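You operate a simulated robot arm through the tools that you are given. There is no shell and no other tool.

The job below is to be done with a simulated robot arm. You get a single attempt, and the scene is never put back.

Task
Measure 150 mL from the yellow-ringed beaker into the measuring cylinder and clean up.
Fine: the rest goes into the black-handled jug; wipe the dirt mark off the bench; beaker and pad end in the brown tray. Set down upright: beaker with a yellow ring. What is to be rubbed or washed off counts as gone when no trace of it is left.

The check looks at the end state, three seconds after you hand in, the way a careful person would. Anything else that was tipped, shoved, dropped, spilled or broken makes it a failure.

Robot
A 6-joint arm with a two-finger parallel gripper, fixed in place. Base frame: the origin is on the floor under the middle of its stand, x ahead of it, y to its left, z up; the work surface is at about z = 560. Units: mm, rad, N and s.
With the tool pointing down near the work surface it reaches from about 540 to 920 mm from the base axis. Its first joint turns from -2.601 to 2.601 rad. Payload 3.43 kg.
Tool frame: the origin (TCP) lies between the finger pads and is the grasp point; the fingertips stand 34 mm ahead of it; z points along the fingers, y is the line along which they close. The gripper opens to 128 mm. The fingers are 24 mm wide and 12 mm thick; the gripper's body (48 by 130 mm) begins 96 mm behind the TCP.
Orientation is that of the tool frame in the base frame, as a unit quaternion [x, y, z, w]. With the fingers straight down and closing along the base's y, the tool's x points along the base's -x, its y along +y and its z along -z.

Tools
- The arm moves only by the tool send_rows. Its argument "increments" is a list that holds one entry, the list of rows, each a list of 7 numbers: the shift along the base's x, y, z in mm, then the turn, a rotation vector about the base's x, y, z in rad, then the closure, from 0 (fully open) to 1 (shut). In form: [[[x, y, z, ax, ay, az, gripper], ...]]. A call has 1 to 20 rows; each row shifts and turns the commanded pose from where the row before left it. Rows are played at 5 a second. More than 50 mm and 0.15 rad between two rows, or a gripper value outside its range, and nothing of the call is played. Where a pose cannot be reached the arm comes as near as it can. A force on the tool above 40 N (or 10 N above the force at the start of the call, whichever is more), or a blocked arm, ends the call early, and 0.2 s more pass. The fingers move at their own pace (about 108 mm/s each) and stop on an object; they squeeze with about 23 N. The grip force told is the motor's: it shows also when the fingers shut on nothing. Time passes only in rows, and 0.2 s behind the last, so rows that do not move let the fingers close. It gives the time, the measured TCP pose, the force on the tool (base axes), the opening and the grip force at its end, in the units of the frame above (readings bear some noise), with the torque about the TCP (base axes, N m) and any sound that the robot's microphone picked up.
- Cameras (640 x 400 px; columns grow to the right, rows downward): "scene" is fixed at [220.3, 501.2, 1155.1]; the picture's right is [-0.86, -0.51, 0.00], its down [-0.14, 0.24, -0.96] and it looks along [0.49, -0.83, -0.28] (base axes); focal length 331 px, centre (320, 200). "wrist" rides on the gripper at [76, -11, -160] in the tool frame; the picture's right is [0.15, 0.99, 0.00], its down [-0.88, 0.13, -0.46] and it looks along [-0.45, 0.07, 0.89] (tool axes); focal length 234 px, centre (320, 200). There is no depth. A picture from a camera that has moved, and an enlarged one, comes with that camera's place and axes in the base frame and with its lens.
- camera(camera): a new picture of that camera. It takes no simulated time.
- raise_lower(by): slides the trunk up (or, below 0, down) by that many mm; the arm rides with it, the base frame stays. It gives what a move gives, with no picture.
- enlarge(camera, box): a new picture of the part [left, top, right, bottom] of that camera's present view, enlarged. It takes no simulated time.
- hand_in(): hands the job in; it is judged then, once.

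Places have to be worked out from the pictures, the camera data and where the tool is seen. Open the gripper and draw the arm clear of the work before you hand the job in, unless the task says otherwise.

The tools are called by a JSON object that holds its "api" and its "payload". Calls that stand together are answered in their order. send_rows: Moves the arm, as the interface text tells. Its arguments: {"type":"object","properties":{"increments":{"type":"array"}},"required":["increments"]} The other tools are called the same way: raise_lower (by) moves the trunk up or down; camera (camera) takes a picture; enlarge (camera, box) takes an enlarged picture of a part of a camera's view; hand_in () hands the job in.

At the start:

```text
time_s: 0.0
tcp_pos: [384.9, -525.2, 1093.9]
tcp_rot: [0.0, 1.0, -0.001, 0.001]
contact_force: [0.0, -0.1, 0.5]
wrist_torque: [0.02, 0.01, 0.0]
gripper_width: 128.0
grasp_force: 0.1
trunk travel left (down, up): [-550.0, 160.0]
```

scene: 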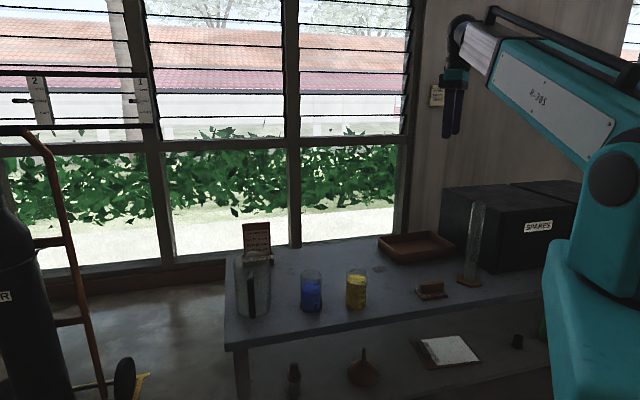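
wrist: 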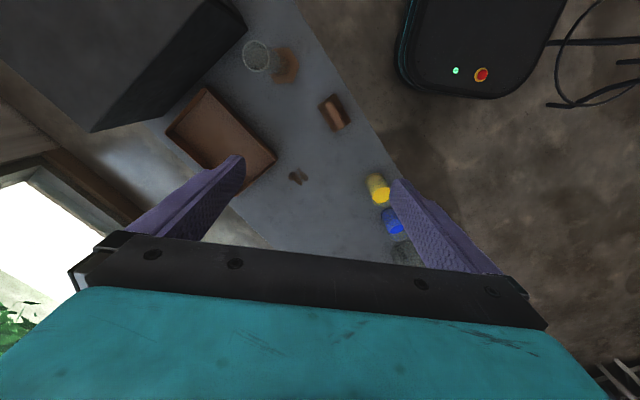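

I start by looking closely at the bench from both cameras before moving anything.

{"api": "enlarge", "payload": {"camera": "scene", "box": [220, 210, 400, 322]}}

{"api": "enlarge", "payload": {"camera": "scene", "box": [370, 190, 550, 302]}}

{"api": "enlarge", "payload": {"camera": "wrist", "box": [160, 0, 420, 260]}}

```text
3.56 times, centred on (310, 266) of scene
camera zoom: at [220.3, 501.2, 1155.1], right [-0.86, -0.51, 0.0], down [-0.14, 0.24, -0.96], along [0.49, -0.83, -0.28], focal length 1176 px, centre (356, -35)
```

zoom: 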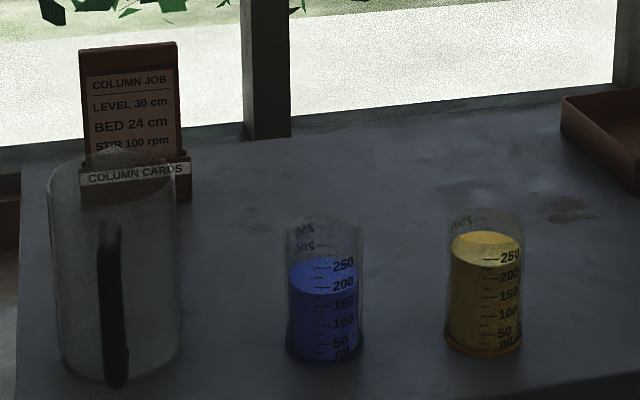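

```text
3.56 times, centred on (460, 246) of scene
camera zoom: at [220.3, 501.2, 1155.1], right [-0.86, -0.51, 0.0], down [-0.14, 0.24, -0.96], along [0.49, -0.83, -0.28], focal length 1176 px, centre (-178, 36)
```

zoom: 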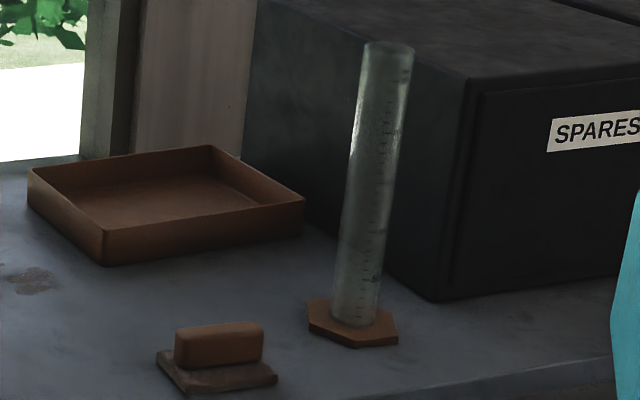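

```text
1.54 times, centred on (290, 130) of wrist
camera zoom: at [309.6, -536.7, 1252.0], right [-0.15, 0.99, 0.0], down [0.88, 0.13, 0.46], along [0.45, 0.07, -0.89], focal length 360 px, centre (366, 308)
```

zoom: 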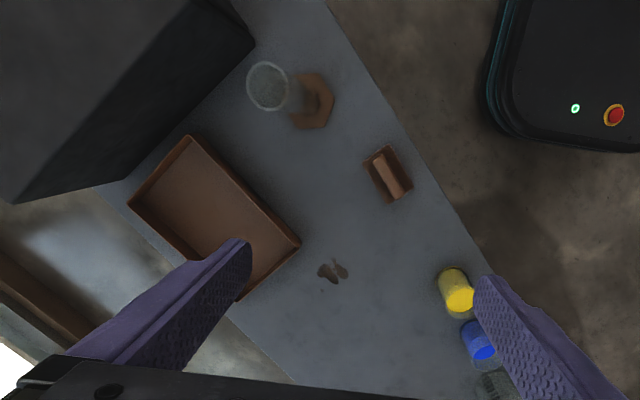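

The bench has two beakers (blue and yellow liquid), the jug, a cylinder, pad, tray and dirt mark. I'm enlarging more tightly to confirm which beaker bears the yellow ring and what the scales read.

{"api": "enlarge", "payload": {"camera": "scene", "box": [335, 260, 383, 320]}}

{"api": "enlarge", "payload": {"camera": "scene", "box": [290, 260, 338, 320]}}

{"api": "enlarge", "payload": {"camera": "scene", "box": [445, 195, 505, 295]}}

{"api": "enlarge", "payload": {"camera": "scene", "box": [220, 215, 300, 325]}}

```text
6.67 times, centred on (359, 290) of scene
camera zoom: at [220.3, 501.2, 1155.1], right [-0.86, -0.51, 0.0], down [-0.14, 0.24, -0.96], along [0.49, -0.83, -0.28], focal length 2205 px, centre (60, -400)
```

zoom: 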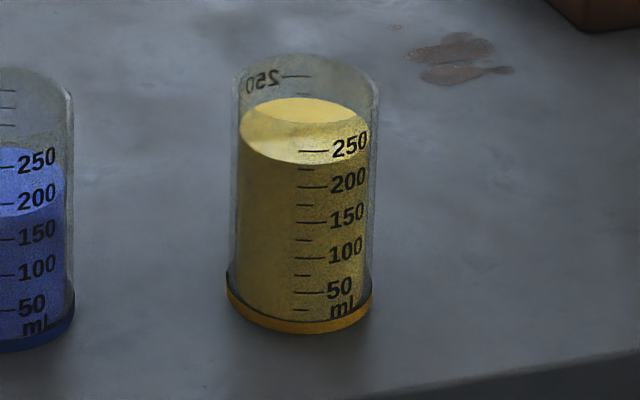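

```text
6.67 times, centred on (314, 290) of scene
camera zoom: at [220.3, 501.2, 1155.1], right [-0.86, -0.51, 0.0], down [-0.14, 0.24, -0.96], along [0.49, -0.83, -0.28], focal length 2205 px, centre (360, -400)
```

zoom: 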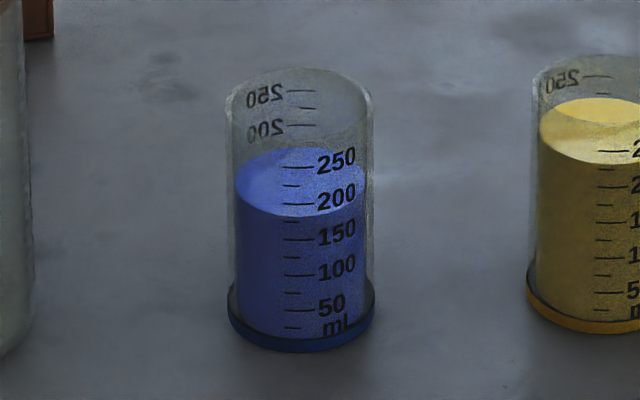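

```text
4.00 times, centred on (475, 245) of scene
camera zoom: at [220.3, 501.2, 1155.1], right [-0.86, -0.51, 0.0], down [-0.14, 0.24, -0.96], along [0.49, -0.83, -0.28], focal length 1323 px, centre (-300, 20)
```

zoom: 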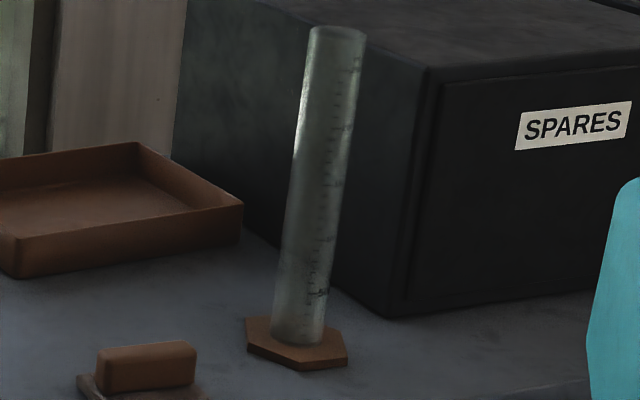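

```text
3.64 times, centred on (260, 270) of scene
camera zoom: at [220.3, 501.2, 1155.1], right [-0.86, -0.51, 0.0], down [-0.14, 0.24, -0.96], along [0.49, -0.83, -0.28], focal length 1202 px, centre (538, -54)
```

zoom: 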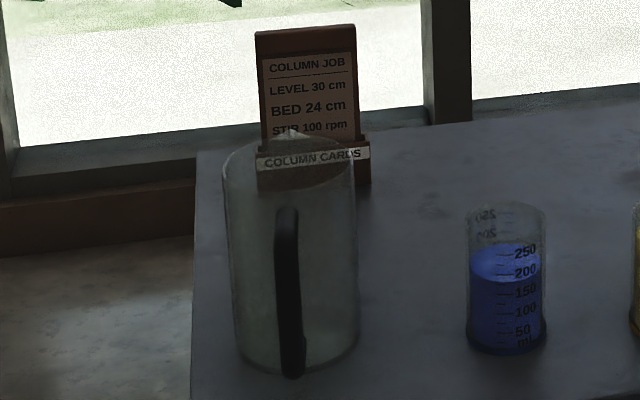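

The yellow liquid's beaker does carry the yellow ring, with about 230–245 mL in it. I judge it near (560,-290), with the cylinder near (290,-630), pad (380,-486), dirt (585,-562) and jug (805,-110). I turn the tool so that its x points outward (the camera will be on top when I tilt) and move above the beaker, still high.

{"api": "send_rows", "payload": {"increments": [[[8.6, 13.9, -13.5, 0, 0, 0.1484, 0], [8.6, 13.9, -13.5, 0, 0, 0.1484, 0], [8.6, 13.9, -13.5, 0, 0, 0.1484, 0], [8.6, 13.9, -13.5, 0, 0, 0.1484, 0], [8.6, 13.9, -13.5, 0, 0, 0.1484, 0], [8.6, 13.9, -13.5, 0, 0, 0.1484, 0], [8.6, 13.9, -13.5, 0, 0, 0.1484, 0], [8.6, 13.9, -13.5, 0, 0, 0.1484, 0], [8.6, 13.9, -13.5, 0, 0, 0.1484, 0], [8.6, 13.9, -13.5, 0, 0, 0.1484, 0], [8.6, 13.9, -13.5, 0, 0, 0.1484, 0], [8.6, 13.9, -13.5, 0, 0, 0.1484, 0], [8.6, 13.9, -13.5, 0, 0, 0.1484, 0], [8.6, 13.9, -13.5, 0, 0, 0.1484, 0], [8.6, 13.9, -13.5, 0, 0, 0.1484, 0], [8.6, 13.9, -13.5, 0, 0, 0.1484, 0], [8.6, 13.9, -13.5, 0, 0, 0.1484, 0], [8.6, 13.9, -13.5, 0, 0, 0.1484, 0]]]}}

```text
time_s: 3.8
tcp_pos: [553.6, -247.3, 857.3]
tcp_rot: [0.958, -0.288, 0.0, 0.002]
contact_force: [-0.6, -0.4, -0.1]
wrist_torque: [0.02, 0.02, 0.01]
gripper_width: 128.3
grasp_force: 0.0
out of reach, approached as far as the arm can: row 17, 18
trunk travel left (down, up): [-550.0, 160.0]
```

The last two rows were beyond reach, and the tool yaw stands at about -33°. I check both views to see the arm's posture and the beaker below.

{"api": "camera", "payload": {"camera": "scene"}}

{"api": "camera", "payload": {"camera": "wrist"}}

```text
taken
```

scene: 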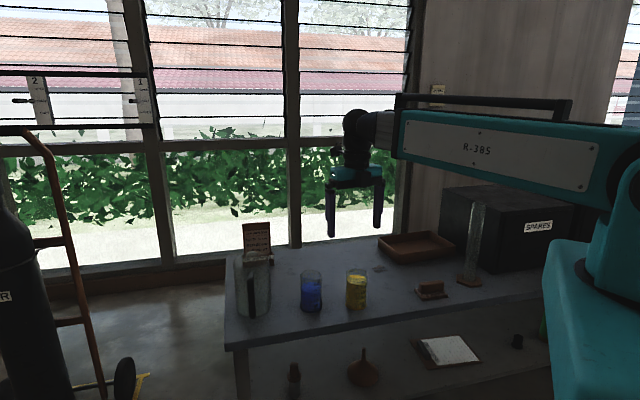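

```text
taken
camera wrist: at [623.6, -279.1, 1016.4], right [-0.42, -0.91, 0.01], down [-0.81, 0.38, 0.46], along [-0.41, 0.19, -0.89], focal length 234 px, centre (320, 200)
```

wrist: 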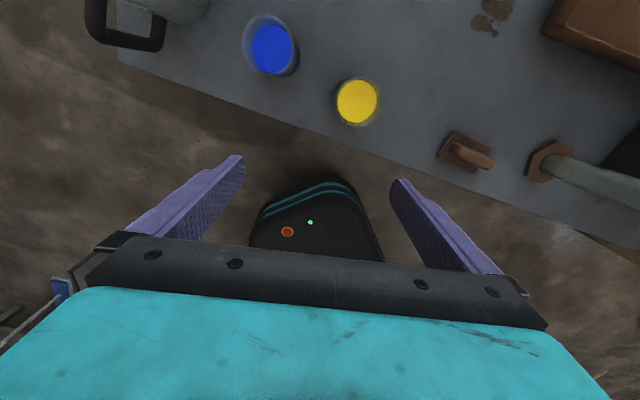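

The wrist view puts the yellow beaker at about (576,-318), which agrees with the scene view. I move toward a point above it, and the reading will also show how the commanded pose relates after the unreachable rows.

{"api": "send_rows", "payload": {"increments": [[[7.5, -23.6, -10, 0, 0, 0, 0], [7.5, -23.6, -10, 0, 0, 0, 0], [7.4, -23.5, -10, 0, 0, 0, 0], [0, 0, 0, 0, 0, 0, 0]]]}}

```text
time_s: 4.8
tcp_pos: [596.4, -280.5, 828.0]
tcp_rot: [0.955, -0.297, -0.001, 0.007]
contact_force: [-0.1, -0.3, 0.6]
wrist_torque: [-0.02, 0.02, -0.01]
gripper_width: 127.9
grasp_force: 0.0
out of reach, approached as far as the arm can: row 1, 2, 3
trunk travel left (down, up): [-550.0, 160.0]
```

Position came out rotated rather than where I asked: the tool seems to be at a roll-joint limit about 9° short of pointing its x radially outward. I back off the yaw by about 20° and rise, to have free space for testing the pouring tilts without anything in the gripper.

{"api": "send_rows", "payload": {"increments": [[[0, 0, 30, 0, 0, -0.12, 0], [0, 0, 30, 0, 0, -0.12, 0], [0, 0, 30, 0, 0, -0.12, 0], [0, 0, 20, 0, 0, 0, 0]]]}}

```text
time_s: 5.8
tcp_pos: [597.5, -278.0, 937.5]
tcp_rot: [0.89, -0.456, 0.0, 0.004]
contact_force: [-0.1, -0.4, 0.0]
wrist_torque: [0.04, 0.0, 0.05]
gripper_width: 127.8
grasp_force: 0.2
trunk travel left (down, up): [-550.0, 160.0]
```

Yaw is now -54° with the position as commanded. I move out 65 mm and test tilting the empty tool outward about its closing axis, high above the bench.

{"api": "send_rows", "payload": {"increments": [[[30, -14, 10, 0, 0, 0, 0], [30, -14, 10, 0, 0, 0, 0], [0, 0, 0, -0.1137, -0.0817, 0, 0], [0, 0, 0, -0.1137, -0.0817, 0, 0], [0, 0, 0, -0.1137, -0.0817, 0, 0], [0, 0, 0, -0.1137, -0.0817, 0, 0], [0, 0, 0, -0.1137, -0.0817, 0, 0], [0, 0, 0, -0.1137, -0.0817, 0, 0], [0, 0, 0, -0.1137, -0.0817, 0, 0], [0, 0, 0, -0.1137, -0.0817, 0, 0], [0, 0, 0, -0.1137, -0.0817, 0, 0], [0, 0, 0, -0.1137, -0.0817, 0, 0], [0, 0, 0, -0.1137, -0.0817, 0, 0]]]}}

```text
time_s: 8.6
tcp_pos: [692.0, -316.0, 957.3]
tcp_rot: [0.637, -0.329, 0.619, 0.32]
contact_force: [0.5, -0.4, -0.1]
wrist_torque: [0.01, -0.03, 0.0]
gripper_width: 128.2
grasp_force: 0.1
out of reach, approached as far as the arm can: row 9, 10, 11
trunk travel left (down, up): [-550.0, 160.0]
```

Tilt of 88° is possible at this yaw, but the reach has an inner limit near r≈740–760 at this height. I look at the arm's posture.

{"api": "camera", "payload": {"camera": "scene"}}

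{"api": "camera", "payload": {"camera": "wrist"}}

```text
taken
```

scene: 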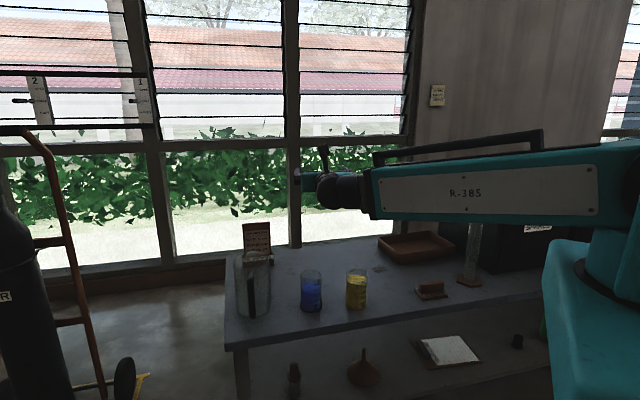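

```text
taken
camera wrist: at [610.6, -180.7, 1037.1], right [-0.8, -0.58, 0.15], down [-0.39, 0.32, -0.87], along [0.45, -0.75, -0.48], focal length 234 px, centre (320, 200)
```

wrist: 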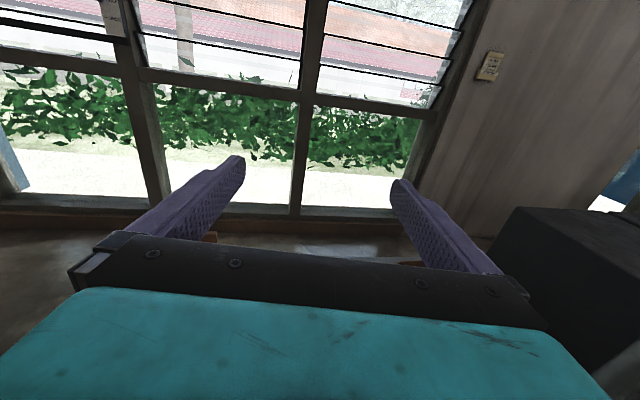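

The posture is sensible: forearm level, gripper pointing outward with the camera on top. I go on with the test, tilting on to about 120° as emptying into the jug will need.

{"api": "send_rows", "payload": {"increments": [[[0, 0, 0, -0.1137, -0.0817, 0, 0], [0, 0, 0, -0.1137, -0.0817, 0, 0], [0, 0, 0, -0.1137, -0.0817, 0, 0], [0, 0, 0, -0.1137, -0.0817, 0, 0]]]}}

```text
time_s: 9.6
tcp_pos: [690.8, -315.7, 956.5]
tcp_rot: [0.441, -0.228, 0.772, 0.396]
contact_force: [0.7, 0.1, 0.3]
wrist_torque: [-0.01, 0.0, 0.0]
gripper_width: 128.2
grasp_force: 0.1
trunk travel left (down, up): [-550.0, 160.0]
```

Tilting to 120° works here. I untilt back to straight down and move over the yellow beaker for an accurate look.

{"api": "send_rows", "payload": {"increments": [[[0, 0, 0, 0.1139, 0.0818, 0, 0], [0, 0, 0, 0.1139, 0.0818, 0, 0], [0, 0, 0, 0.1139, 0.0818, 0, 0], [0, 0, 0, 0.1139, 0.0818, 0, 0], [0, 0, 0, 0.1139, 0.0818, 0, 0], [0, 0, 0, 0.1139, 0.0818, 0, 0], [0, 0, 0, 0.1139, 0.0818, 0, 0], [0, 0, 0, 0.1139, 0.0818, 0, 0], [0, 0, 0, 0.1139, 0.0818, 0, 0], [0, 0, 0, 0.1139, 0.0818, 0, 0], [0, 0, 0, 0.1139, 0.0818, 0, 0], [0, 0, 0, 0.1139, 0.0818, 0, 0], [0, 0, 0, 0.1139, 0.0818, 0, 0], [0, 0, 0, 0.1139, 0.0818, 0, 0], [0, 0, 0, 0.1139, 0.0818, 0, 0], [-38, -1, -30, 0, 0, 0, 0], [-38, -1, -30, 0, 0, 0, 0], [-39, 0, -30, 0, 0, 0, 0]]]}}

{"api": "camera", "payload": {"camera": "wrist"}}

```text
time_s: 13.4
tcp_pos: [578.4, -317.1, 867.4]
tcp_rot: [0.89, -0.456, -0.004, 0.001]
contact_force: [-0.3, -0.2, -0.1]
wrist_torque: [0.01, 0.0, 0.01]
gripper_width: 128.2
grasp_force: 0.2
out of reach, approached as far as the arm can: row 5
trunk travel left (down, up): [-550.0, 160.0]
```

```text
taken
camera wrist: at [633.2, -371.5, 1026.3], right [-0.72, -0.7, 0.0], down [-0.62, 0.64, 0.46], along [-0.32, 0.33, -0.89], focal length 234 px, centre (320, 200)
```

wrist: 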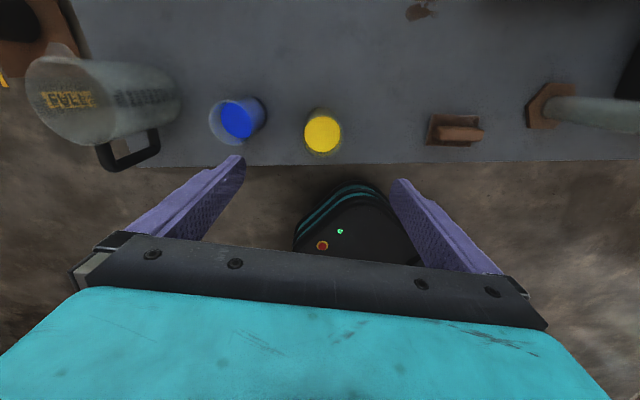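

The beaker lies almost exactly under the TCP, at about (577,-319). I enlarge to refine this and to look at jug, cylinder and pad from here.

{"api": "enlarge", "payload": {"camera": "wrist", "box": [190, 70, 390, 195]}}

{"api": "enlarge", "payload": {"camera": "wrist", "box": [0, 0, 200, 180]}}

{"api": "enlarge", "payload": {"camera": "wrist", "box": [400, 60, 640, 180]}}

```text
3.20 times, centred on (290, 132) of wrist
camera zoom: at [633.2, -371.5, 1026.3], right [-0.72, -0.7, 0.0], down [-0.62, 0.64, 0.46], along [-0.32, 0.33, -0.89], focal length 749 px, centre (416, 416)
```

zoom: 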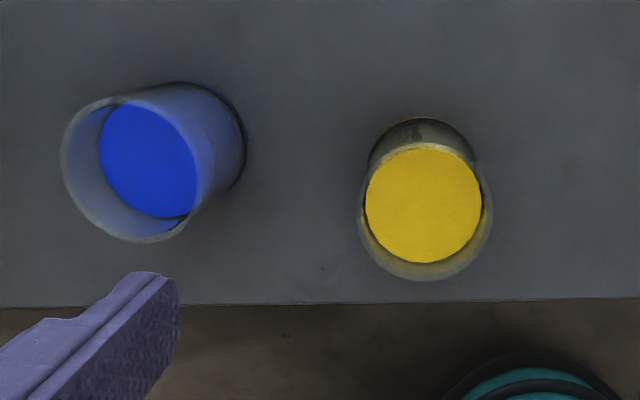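

```text
2.22 times, centred on (100, 90) of wrist
camera zoom: at [633.2, -371.5, 1026.3], right [-0.72, -0.7, 0.0], down [-0.62, 0.64, 0.46], along [-0.32, 0.33, -0.89], focal length 520 px, centre (809, 444)
```

zoom: 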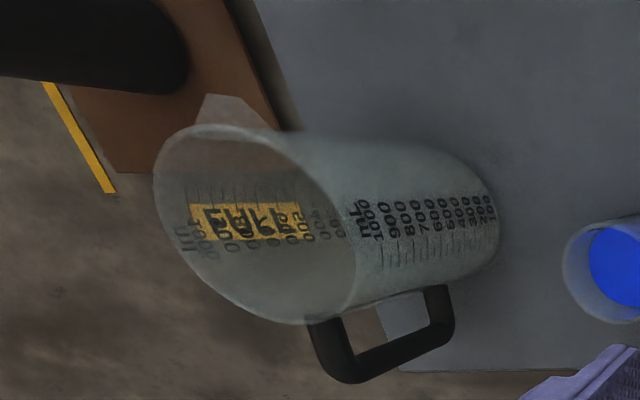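

```text
2.67 times, centred on (520, 120) of wrist
camera zoom: at [633.2, -371.5, 1026.3], right [-0.72, -0.7, 0.0], down [-0.62, 0.64, 0.46], along [-0.32, 0.33, -0.89], focal length 624 px, centre (-213, 413)
```

zoom: 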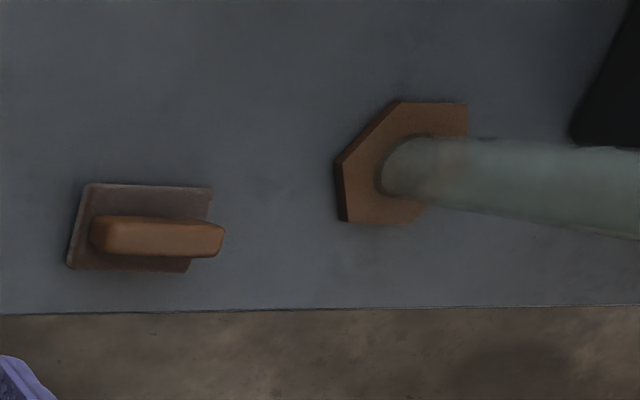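

The beaker's centre works out at about (577,-319) with its rim near z 668 and outer diameter near 64 mm. I close the fingers partly (to about 102 mm, to keep clear of the blue beaker) and descend to just above the rim to check alignment.

{"api": "send_rows", "payload": {"increments": [[[-2, -2.2, -47, 0, 0, 0, 0.2], [0, 0, -50, 0, 0, 0, 0.2], [0, 0, -48, 0, 0, 0, 0.2], [0, 0, 0, 0, 0, 0, 0.2]]]}}

{"api": "camera", "payload": {"camera": "wrist"}}

{"api": "enlarge", "payload": {"camera": "scene", "box": [280, 180, 440, 320]}}

```text
time_s: 14.4
tcp_pos: [574.9, -323.9, 724.6]
tcp_rot: [0.89, -0.456, -0.003, 0.002]
contact_force: [-0.2, -0.7, 0.3]
wrist_torque: [0.03, 0.02, -0.01]
gripper_width: 102.3
grasp_force: 0.1
trunk travel left (down, up): [-550.0, 160.0]
```

```text
taken
camera wrist: at [630.6, -378.5, 882.3], right [-0.72, -0.7, 0.01], down [-0.62, 0.64, 0.46], along [-0.32, 0.33, -0.89], focal length 234 px, centre (320, 200)
```

wrist: 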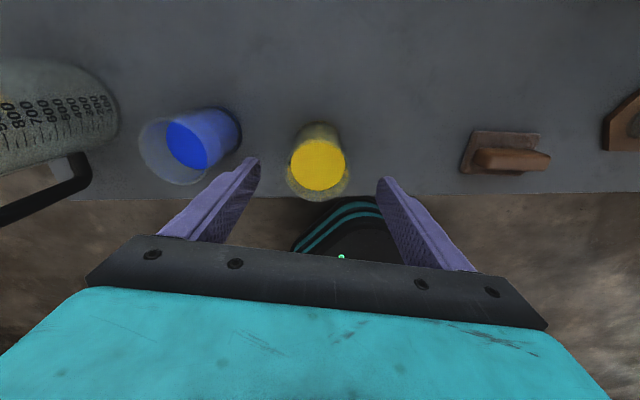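

```text
2.86 times, centred on (360, 250) of scene
camera zoom: at [220.3, 501.2, 1155.1], right [-0.86, -0.51, 0.0], down [-0.14, 0.24, -0.96], along [0.49, -0.83, -0.28], focal length 945 px, centre (206, 57)
```

zoom: 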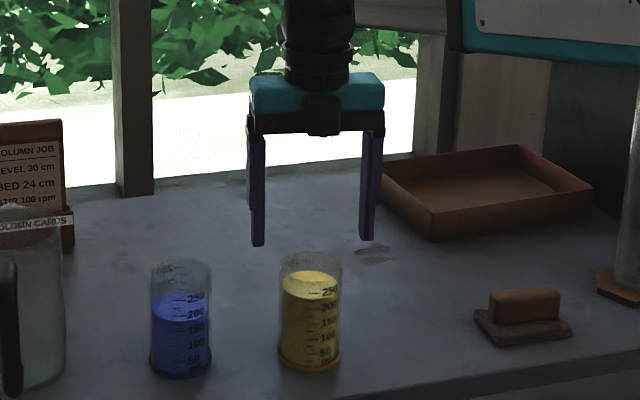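

The beaker is centred between the fingers to within about 3 mm. I descend to TCP z≈618 and then close gently by letting the fingers run shut on it.

{"api": "send_rows", "payload": {"increments": [[[-1, 2, -35.5, 0, 0, 0, 0.2], [0, 0, -35.5, 0, 0, 0, 0.2], [0, 0, -35.5, 0, 0, 0, 0.2], [0, 0, 0, 0, 0, 0, 0.2]]]}}

{"api": "camera", "payload": {"camera": "wrist"}}

{"api": "enlarge", "payload": {"camera": "scene", "box": [300, 220, 410, 320]}}

```text
time_s: 15.4
tcp_pos: [576.5, -318.9, 612.8]
tcp_rot: [0.89, -0.456, -0.003, 0.002]
contact_force: [0.2, 0.8, -0.5]
wrist_torque: [0.02, -0.02, 0.01]
gripper_width: 102.6
grasp_force: 0.1
trunk travel left (down, up): [-550.0, 160.0]
```

```text
taken
camera wrist: at [631.5, -374.1, 771.6], right [-0.72, -0.7, 0.01], down [-0.62, 0.64, 0.46], along [-0.32, 0.33, -0.89], focal length 234 px, centre (320, 200)
```

wrist: 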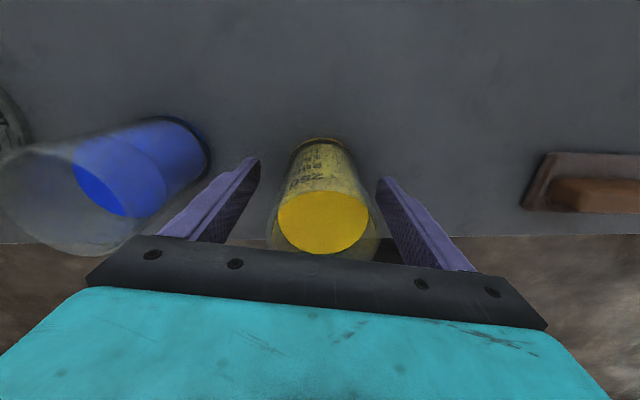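

```text
4.00 times, centred on (355, 270) of scene
camera zoom: at [220.3, 501.2, 1155.1], right [-0.86, -0.51, 0.0], down [-0.14, 0.24, -0.96], along [0.49, -0.83, -0.28], focal length 1323 px, centre (180, -80)
```

zoom: 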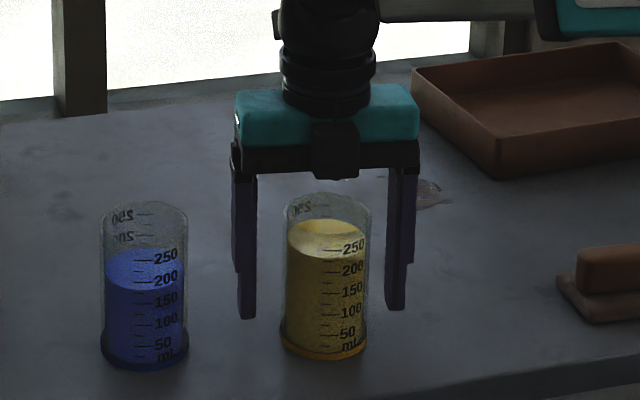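

The fingers straddle the beaker symmetrically. I raise the grasp point 9 mm (leaving more room between rim and gripper body for pouring) and close.

{"api": "send_rows", "payload": {"increments": [[[0, 0, 9, 0, 0, 0, 0.2], [0, 0, 0, 0, 0, 0, 0.35], [0, 0, 0, 0, 0, 0, 0.42], [0, 0, 0, 0, 0, 0, 0.48], [0, 0, 0, 0, 0, 0, 0.55], [0, 0, 0, 0, 0, 0, 0.7], [0, 0, 0, 0, 0, 0, 1], [0, 0, 0, 0, 0, 0, 1], [0, 0, 0, 0, 0, 0, 1]]]}}

{"api": "camera", "payload": {"camera": "wrist"}}

```text
time_s: 17.4
tcp_pos: [577.3, -319.2, 623.2]
tcp_rot: [0.89, -0.457, -0.004, 0.001]
contact_force: [1.3, -0.1, 1.3]
wrist_torque: [0.05, -0.14, -0.05]
gripper_width: 63.4
grasp_force: 22.4
trunk travel left (down, up): [-550.0, 160.0]
```

```text
taken
camera wrist: at [631.8, -374.0, 781.0], right [-0.72, -0.7, 0.01], down [-0.62, 0.64, 0.46], along [-0.32, 0.33, -0.89], focal length 234 px, centre (320, 200)
```

wrist: 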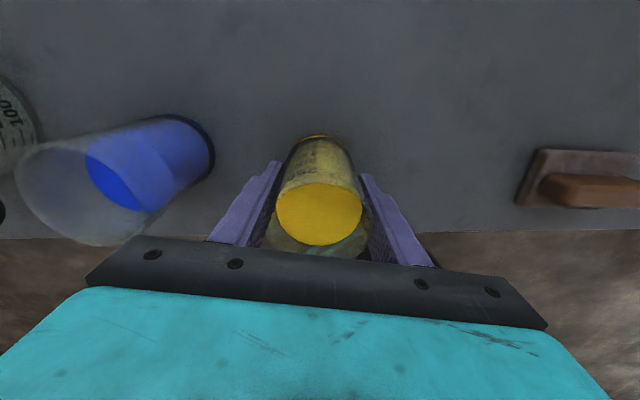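

The beaker is gripped at 63.4 mm with 22 N. I lift slowly straight up.

{"api": "send_rows", "payload": {"increments": [[[0, 0, 4, 0, 0, 0, 1], [0, 0, 6, 0, 0, 0, 1], [0, 0, 10, 0, 0, 0, 1], [0, 0, 15, 0, 0, 0, 1], [0, 0, 20, 0, 0, 0, 1], [0, 0, 25, 0, 0, 0, 1], [0, 0, 25, 0, 0, 0, 1], [0, 0, 25, 0, 0, 0, 1], [0, 0, 25, 0, 0, 0, 1], [0, 0, 25, 0, 0, 0, 1], [0, 0, 25, 0, 0, 0, 1], [0, 0, 25, 0, 0, 0, 1], [0, 0, 25, 0, 0, 0, 1], [0, 0, 25, 0, 0, 0, 1], [0, 0, 20, 0, 0, 0, 1], [0, 0, 10, 0, 0, 0, 1], [0, 0, 0, 0, 0, 0, 1]]]}}

{"api": "camera", "payload": {"camera": "scene"}}

{"api": "camera", "payload": {"camera": "wrist"}}

```text
time_s: 21.0
tcp_pos: [577.4, -317.9, 935.1]
tcp_rot: [0.89, -0.456, -0.003, 0.0]
contact_force: [-0.2, 0.7, -3.2]
wrist_torque: [-0.01, 0.01, 0.0]
gripper_width: 62.5
grasp_force: 23.2
trunk travel left (down, up): [-550.0, 160.0]
```

```text
taken
```

scene: 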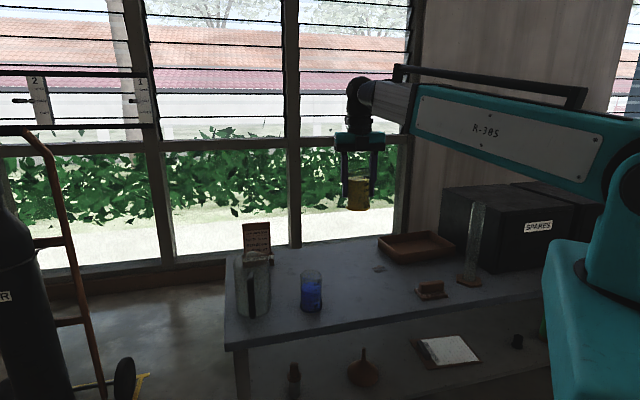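

```text
taken
camera wrist: at [632.9, -372.2, 1093.2], right [-0.72, -0.7, 0.01], down [-0.62, 0.64, 0.46], along [-0.32, 0.33, -0.89], focal length 234 px, centre (320, 200)
```

wrist: 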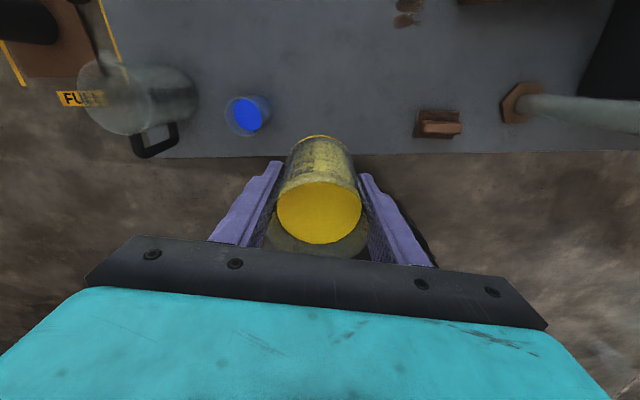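

The beaker is up, weighing about 3.2 N with the liquid undisturbed. I carry it level along an arc toward the cylinder, rising a bit, and stop short for a close look at the cylinder's top.

{"api": "send_rows", "payload": {"increments": [[[-5, -7, 5, 0, 0, -0.02, 1], [-10, -14, 8, 0, 0, -0.04, 1], [-14, -20, 8, 0, 0, -0.05, 1], [-14, -20, 8, 0, 0, -0.05, 1], [-14, -20, 8, 0, 0, -0.05, 1], [-14, -20, 8, 0, 0, -0.05, 1], [-14, -20, 5, 0, 0, -0.05, 1], [-14, -20, 0, 0, 0, -0.05, 1], [-14, -20, 0, 0, 0, -0.04, 1], [-14, -20, 0, 0, 0, -0.03, 1], [-9, -14, 0, 0, 0, -0.02, 1], [-4, -8, 0, 0, 0, 0, 1], [0, 0, 0, 0, 0, 0, 1]]]}}

{"api": "camera", "payload": {"camera": "wrist"}}

{"api": "camera", "payload": {"camera": "scene"}}

```text
time_s: 23.8
tcp_pos: [437.0, -523.3, 982.9]
tcp_rot: [0.766, -0.643, -0.003, 0.0]
contact_force: [-0.3, 0.5, -2.0]
wrist_torque: [0.01, -0.01, 0.05]
gripper_width: 62.4
grasp_force: 22.7
trunk travel left (down, up): [-550.0, 160.0]
```

```text
taken
camera wrist: at [462.9, -595.8, 1141.0], right [-0.95, -0.32, 0.01], down [-0.28, 0.84, 0.46], along [-0.15, 0.44, -0.89], focal length 234 px, centre (320, 200)
```

wrist: 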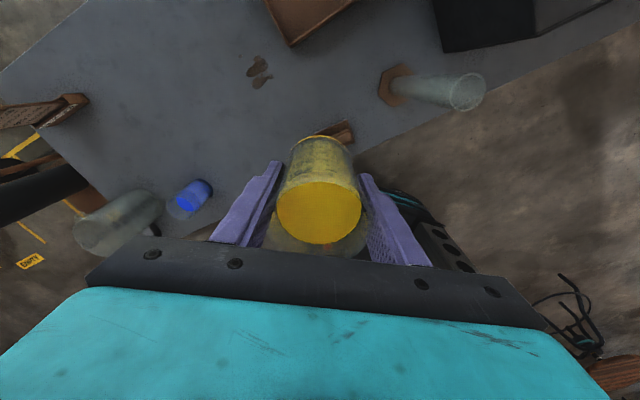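

```text
taken
```

scene: 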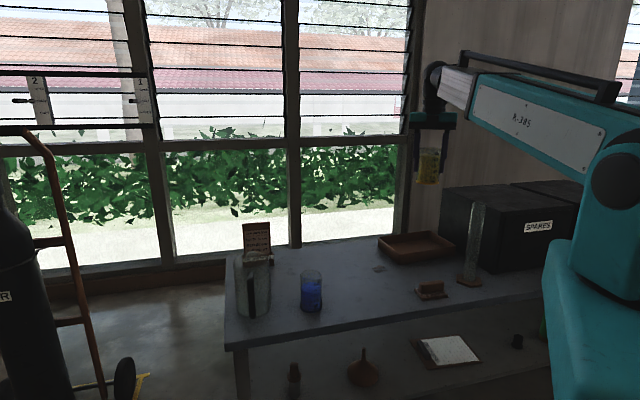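

Now the cylinder shows clearly in the wrist view; I enlarge on it to work out its position and top height.

{"api": "enlarge", "payload": {"camera": "wrist", "box": [365, 40, 505, 130]}}

{"api": "enlarge", "payload": {"camera": "scene", "box": [450, 195, 500, 295]}}

{"api": "enlarge", "payload": {"camera": "scene", "box": [462, 240, 490, 285]}}

```text
4.44 times, centred on (435, 85) of wrist
camera zoom: at [462.9, -595.8, 1141.0], right [-0.95, -0.32, 0.01], down [-0.28, 0.84, 0.46], along [-0.15, 0.44, -0.89], focal length 1041 px, centre (-191, 711)
```

zoom: 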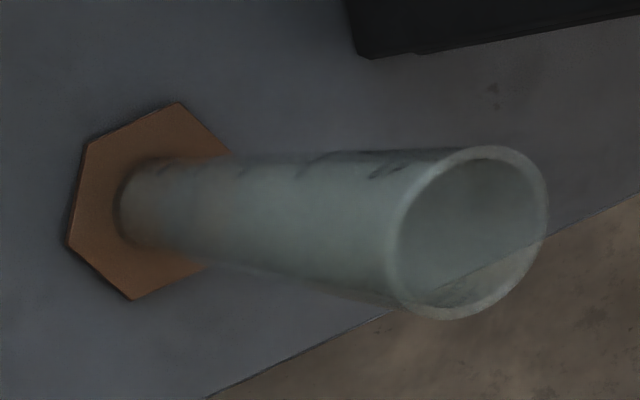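

```text
4.00 times, centred on (475, 245) of scene
camera zoom: at [220.3, 501.2, 1155.1], right [-0.86, -0.51, 0.0], down [-0.14, 0.24, -0.96], along [0.49, -0.83, -0.28], focal length 1323 px, centre (-300, 20)
```

zoom: 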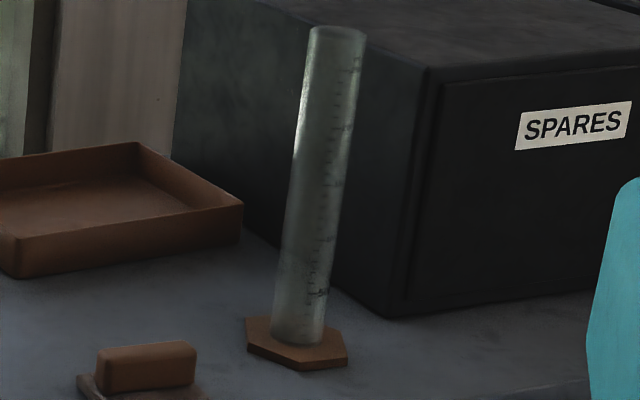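

```text
8.89 times, centred on (476, 262) of scene
camera zoom: at [220.3, 501.2, 1155.1], right [-0.86, -0.51, 0.0], down [-0.14, 0.24, -0.96], along [0.49, -0.83, -0.28], focal length 2940 px, centre (-1067, -356)
```

zoom: 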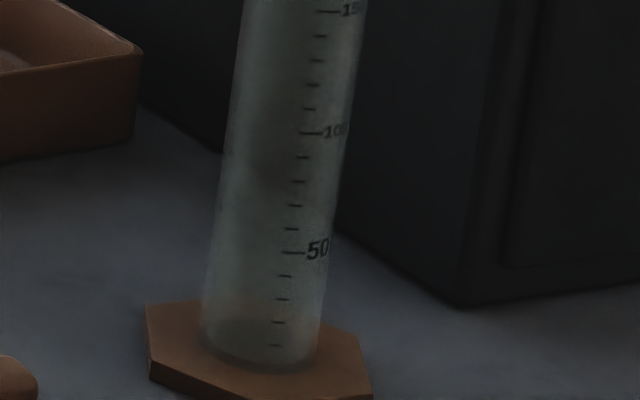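

From the wrist view I get the cylinder's axis at (294.5,-637.5) and its rim at z≈843 (inner width ≈37 mm); the scale (10 mL ticks) reads well from the scene camera. I carry the beaker, level, to a point 59 mm beyond the cylinder along tool direction -105°, staying high.

{"api": "send_rows", "payload": {"increments": [[[-5, -6, 0, 0, 0, -0.02, 1], [-11, -12, 0, 0, 0, -0.04, 1], [-16, -17, -1, 0, 0, -0.045, 1], [-18, -20, -1, 0, 0, -0.045, 1], [-18, -20, -1, 0, 0, -0.045, 1], [-18, -20, -1, 0, 0, -0.045, 1], [-18, -20, -1, 0, 0, -0.045, 1], [-18, -20, -1, 0, 0, -0.045, 1], [-16, -17, -1, 0, 0, -0.045, 1], [-11, -12, 0, 0, 0, -0.04, 1], [-6, -5, 0, 0, 0, -0.021, 1], [-2.8, -2, 0, 0, 0, 0, 1], [0, 0, 0, 0, 0, 0, 1], [0, 0, 0, 0, 0, 0, 1]]]}}

{"api": "camera", "payload": {"camera": "wrist"}}

{"api": "camera", "payload": {"camera": "scene"}}

```text
time_s: 26.8
tcp_pos: [279.9, -694.1, 977.9]
tcp_rot: [-0.609, 0.793, 0.004, 0.0]
contact_force: [0.5, -0.5, -3.7]
wrist_torque: [-0.03, 0.0, -0.03]
gripper_width: 62.2
grasp_force: 22.9
trunk travel left (down, up): [-550.0, 160.0]
```

```text
taken
camera wrist: at [272.1, -769.0, 1137.0], right [-0.99, 0.12, 0.01], down [0.1, 0.88, 0.46], along [0.05, 0.46, -0.89], focal length 234 px, centre (320, 200)
```

wrist: 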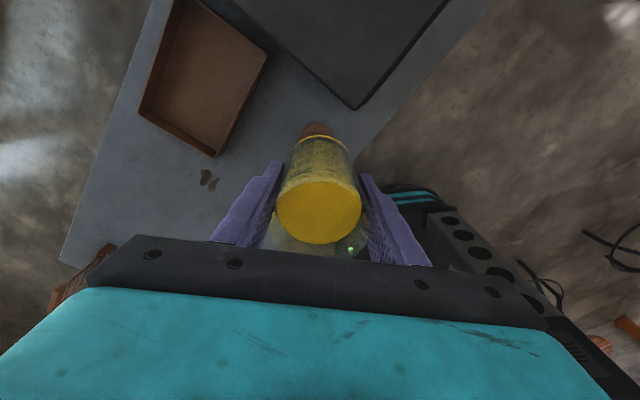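

```text
taken
```

scene: 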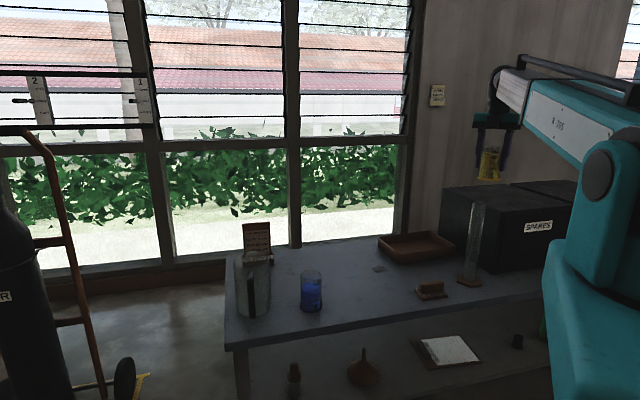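

The beaker is at its pre-pour spot, level, with tool direction -105°. I tilt to about 22° (liquid should still stay below the lip) while high above the rim, to check reach and alignment.

{"api": "send_rows", "payload": {"increments": [[[0, 0, -4, -0.029, 0.0078, 0, 1], [0, 0, -8, -0.058, 0.0155, 0, 1], [0, 0, -10, -0.0676, 0.0181, 0, 1], [0, 0, -10, -0.0676, 0.0181, 0, 1], [0, 0, -10, -0.0676, 0.0181, 0, 1], [0, 0, -8, -0.058, 0.0155, 0, 1], [0, 0, -5, -0.0232, 0.0062, 0, 1], [0, 0, 0, 0, 0, 0, 1], [0, 0, 0, 0, 0, 0, 1]]]}}

{"api": "enlarge", "payload": {"camera": "scene", "box": [430, 100, 540, 290]}}

{"api": "camera", "payload": {"camera": "wrist"}}

```text
time_s: 28.8
tcp_pos: [278.9, -693.8, 922.5]
tcp_rot: [-0.597, 0.779, -0.113, -0.151]
contact_force: [0.0, 0.1, -4.1]
wrist_torque: [-0.01, 0.02, 0.0]
gripper_width: 61.9
grasp_force: 22.9
trunk travel left (down, up): [-550.0, 160.0]
```

```text
2.11 times, centred on (485, 195) of scene
camera zoom: at [220.3, 501.2, 1155.1], right [-0.86, -0.51, 0.0], down [-0.14, 0.24, -0.96], along [0.49, -0.83, -0.28], focal length 696 px, centre (-27, 210)
```

zoom: 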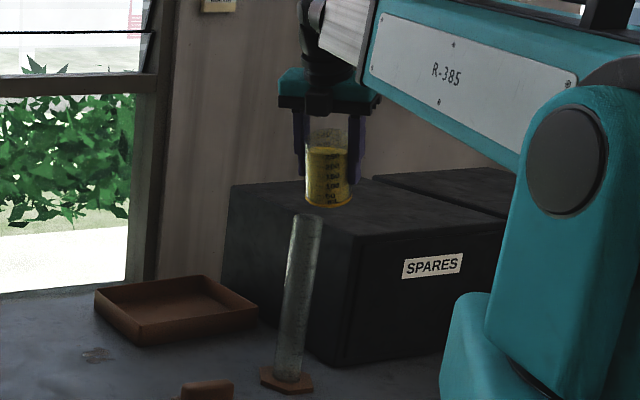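

```text
taken
camera wrist: at [288.4, -707.0, 1098.1], right [-0.99, 0.13, 0.06], down [0.13, 0.99, 0.1], along [-0.05, 0.11, -0.99], focal length 234 px, centre (320, 200)
```

wrist: 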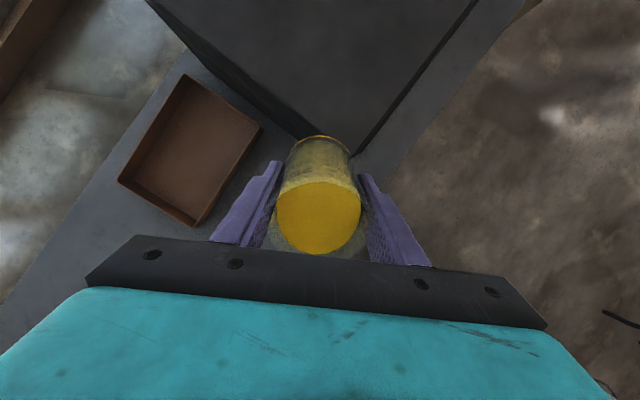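

Tilt is 21.7° with TCP at (279,-694,922) and no reach trouble. I lower to TCP z≈863, which keeps the lip about 50 mm above the rim at this tilt, and check alignment in an enlarged view.

{"api": "send_rows", "payload": {"increments": [[[0, 0, -6, 0, 0, 0, 1], [0, 0, -12, 0, 0, 0, 1], [0, 0, -14, 0, 0, 0, 1], [0, 0, -14, 0, 0, 0, 1], [0, 0, -9, 0, 0, 0, 1], [0, 0, -4, 0, 0, 0, 1], [0, 0, 0, 0, 0, 0, 1], [0, 0, 0, 0, 0, 0, 1]]]}}

{"api": "enlarge", "payload": {"camera": "scene", "box": [450, 140, 520, 220]}}

{"api": "enlarge", "payload": {"camera": "scene", "box": [462, 200, 494, 290]}}

```text
time_s: 30.6
tcp_pos: [277.9, -693.9, 862.9]
tcp_rot: [-0.597, 0.779, -0.113, -0.151]
contact_force: [-0.2, 0.1, -2.0]
wrist_torque: [0.01, -0.01, -0.03]
gripper_width: 61.9
grasp_force: 22.9
trunk travel left (down, up): [-550.0, 160.0]
```

```text
5.00 times, centred on (485, 180) of scene
camera zoom: at [220.3, 501.2, 1155.1], right [-0.86, -0.51, 0.0], down [-0.14, 0.24, -0.96], along [0.49, -0.83, -0.28], focal length 1653 px, centre (-505, 300)
```

zoom: 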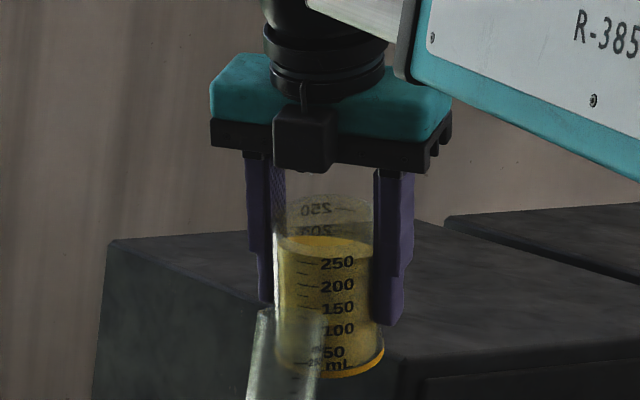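

```text
4.44 times, centred on (478, 245) of scene
camera zoom: at [220.3, 501.2, 1155.1], right [-0.86, -0.51, 0.0], down [-0.14, 0.24, -0.96], along [0.49, -0.83, -0.28], focal length 1470 px, centre (-382, 0)
```

zoom: 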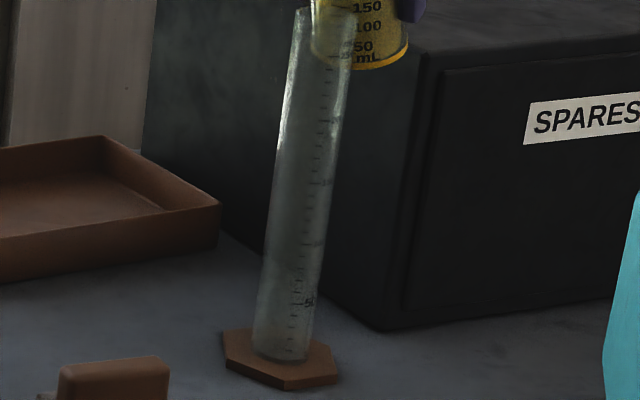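

Predicted and seen positions of rim and lip agree within about 3 mm. I lower a few mm more and tilt on slowly toward first flow (about 30°), then check.

{"api": "send_rows", "payload": {"increments": [[[0, 0, -2, -0.029, 0.0078, 0, 1], [0, 0, -2, -0.029, 0.0078, 0, 1], [0, 0, -2, -0.029, 0.0078, 0, 1], [0, 0, -2, -0.029, 0.0078, 0, 1], [0, 0, 0, -0.0193, 0.0052, 0, 1], [0, 0, 0, 0, 0, 0, 1], [0, 0, 0, 0, 0, 0, 1]]]}}

{"api": "enlarge", "payload": {"camera": "scene", "box": [450, 140, 520, 220]}}

{"api": "enlarge", "payload": {"camera": "scene", "box": [462, 200, 494, 290]}}

```text
time_s: 32.2
tcp_pos: [278.3, -693.5, 855.3]
tcp_rot: [-0.587, 0.767, -0.154, -0.206]
contact_force: [0.3, -0.1, -3.1]
wrist_torque: [0.02, -0.03, 0.0]
gripper_width: 61.5
grasp_force: 22.8
trunk travel left (down, up): [-550.0, 160.0]
```

```text
5.00 times, centred on (485, 180) of scene
camera zoom: at [220.3, 501.2, 1155.1], right [-0.86, -0.51, 0.0], down [-0.14, 0.24, -0.96], along [0.49, -0.83, -0.28], focal length 1653 px, centre (-505, 300)
```

zoom: 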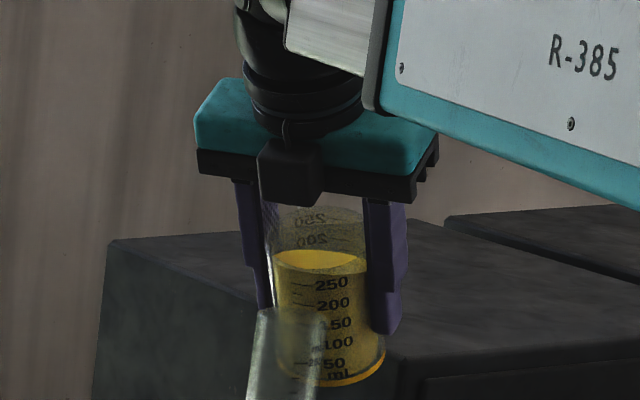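

```text
4.44 times, centred on (478, 245) of scene
camera zoom: at [220.3, 501.2, 1155.1], right [-0.86, -0.51, 0.0], down [-0.14, 0.24, -0.96], along [0.49, -0.83, -0.28], focal length 1470 px, centre (-382, 0)
```

zoom: 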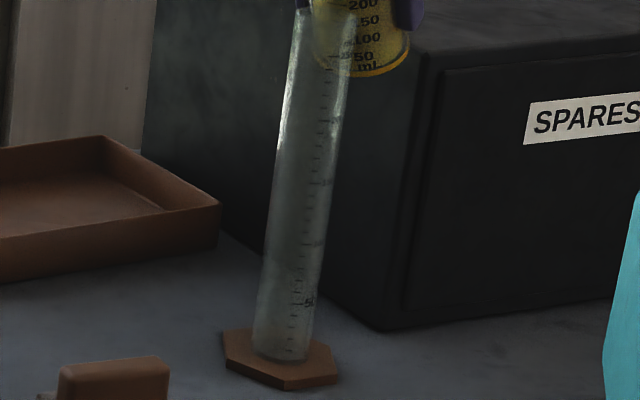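

At 29.8° nothing has flowed yet. I tilt a little further in small steps and look again.

{"api": "send_rows", "payload": {"increments": [[[0, 0, 0, -0.0242, 0.0065, 0, 1], [0, 0, 0, -0.0242, 0.0065, 0, 1], [0, 0, 0, -0.0242, 0.0065, 0, 1], [0, 0, 0, 0, 0, 0, 1], [0, 0, 0, 0, 0, 0, 1], [0, 0, 0, 0, 0, 0, 1]]]}}

{"api": "enlarge", "payload": {"camera": "scene", "box": [450, 140, 520, 220]}}

{"api": "enlarge", "payload": {"camera": "scene", "box": [462, 200, 494, 290]}}

{"api": "camera", "payload": {"camera": "wrist"}}

```text
time_s: 33.6
tcp_pos: [279.3, -692.6, 855.6]
tcp_rot: [-0.581, 0.76, -0.175, -0.234]
contact_force: [-0.1, -0.2, -2.4]
wrist_torque: [0.01, -0.02, 0.01]
gripper_width: 61.5
grasp_force: 23.1
trunk travel left (down, up): [-550.0, 160.0]
```

```text
5.00 times, centred on (485, 180) of scene
camera zoom: at [220.3, 501.2, 1155.1], right [-0.86, -0.51, 0.0], down [-0.14, 0.24, -0.96], along [0.49, -0.83, -0.28], focal length 1653 px, centre (-505, 300)
```

zoom: 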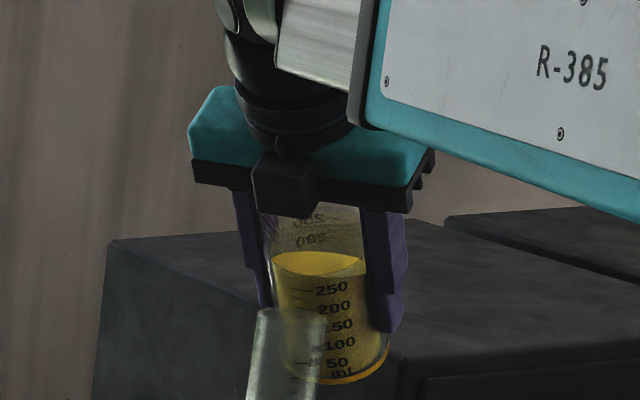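

```text
4.44 times, centred on (478, 245) of scene
camera zoom: at [220.3, 501.2, 1155.1], right [-0.86, -0.51, 0.0], down [-0.14, 0.24, -0.96], along [0.49, -0.83, -0.28], focal length 1470 px, centre (-382, 0)
```

zoom: 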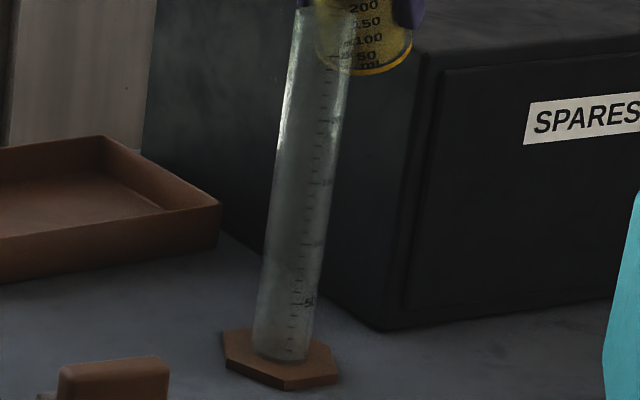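

```text
taken
camera wrist: at [298.2, -670.1, 1029.2], right [-0.99, 0.14, 0.09], down [0.13, 0.98, -0.11], along [-0.1, -0.1, -0.99], focal length 234 px, centre (320, 200)
```

wrist: 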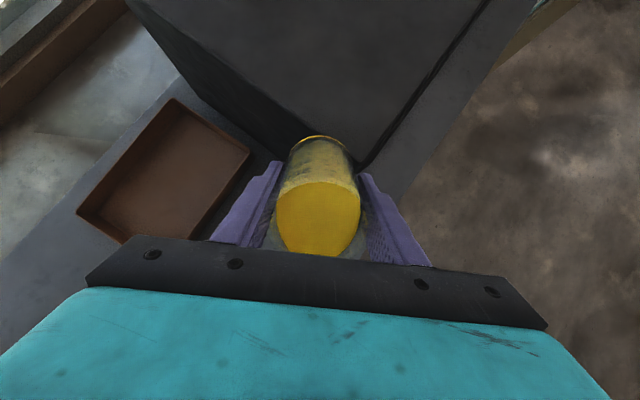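

Still no flow at 34°; the liquid surface is near the lip. I continue in small steps to about 38°.

{"api": "send_rows", "payload": {"increments": [[[0, 0, 0, -0.0242, 0.0065, 0, 1], [0, 0, 0, -0.0242, 0.0065, 0, 1], [0, 0, 0, -0.0242, 0.0065, 0, 1], [0, 0, 0, 0, 0, 0, 1], [0, 0, 0, 0, 0, 0, 1], [0, 0, 0, 0, 0, 0, 1]]]}}

{"api": "enlarge", "payload": {"camera": "scene", "box": [450, 140, 520, 220]}}

{"api": "enlarge", "payload": {"camera": "scene", "box": [462, 200, 494, 290]}}

```text
time_s: 35.0
tcp_pos: [279.0, -693.7, 854.1]
tcp_rot: [-0.575, 0.749, -0.198, -0.262]
contact_force: [0.5, 0.3, -1.8]
wrist_torque: [0.0, -0.02, 0.02]
gripper_width: 61.5
grasp_force: 23.3
trunk travel left (down, up): [-550.0, 160.0]
```

```text
5.00 times, centred on (485, 180) of scene
camera zoom: at [220.3, 501.2, 1155.1], right [-0.86, -0.51, 0.0], down [-0.14, 0.24, -0.96], along [0.49, -0.83, -0.28], focal length 1653 px, centre (-505, 300)
```

zoom: 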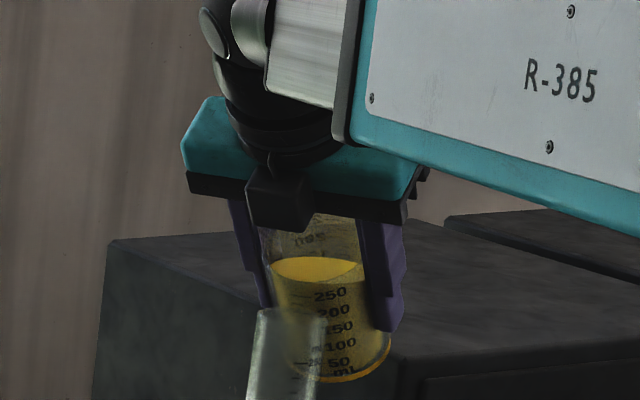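

```text
4.44 times, centred on (478, 245) of scene
camera zoom: at [220.3, 501.2, 1155.1], right [-0.86, -0.51, 0.0], down [-0.14, 0.24, -0.96], along [0.49, -0.83, -0.28], focal length 1470 px, centre (-382, 0)
```

zoom: 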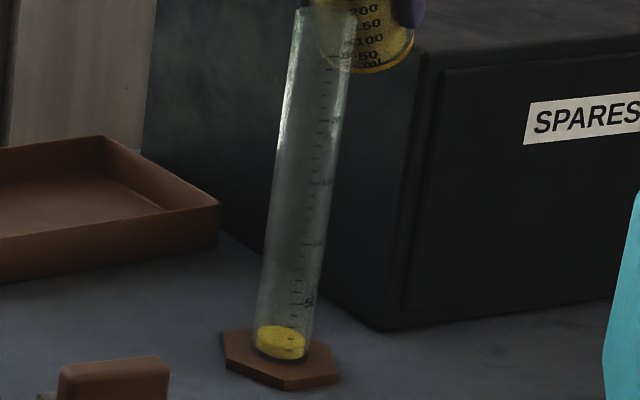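

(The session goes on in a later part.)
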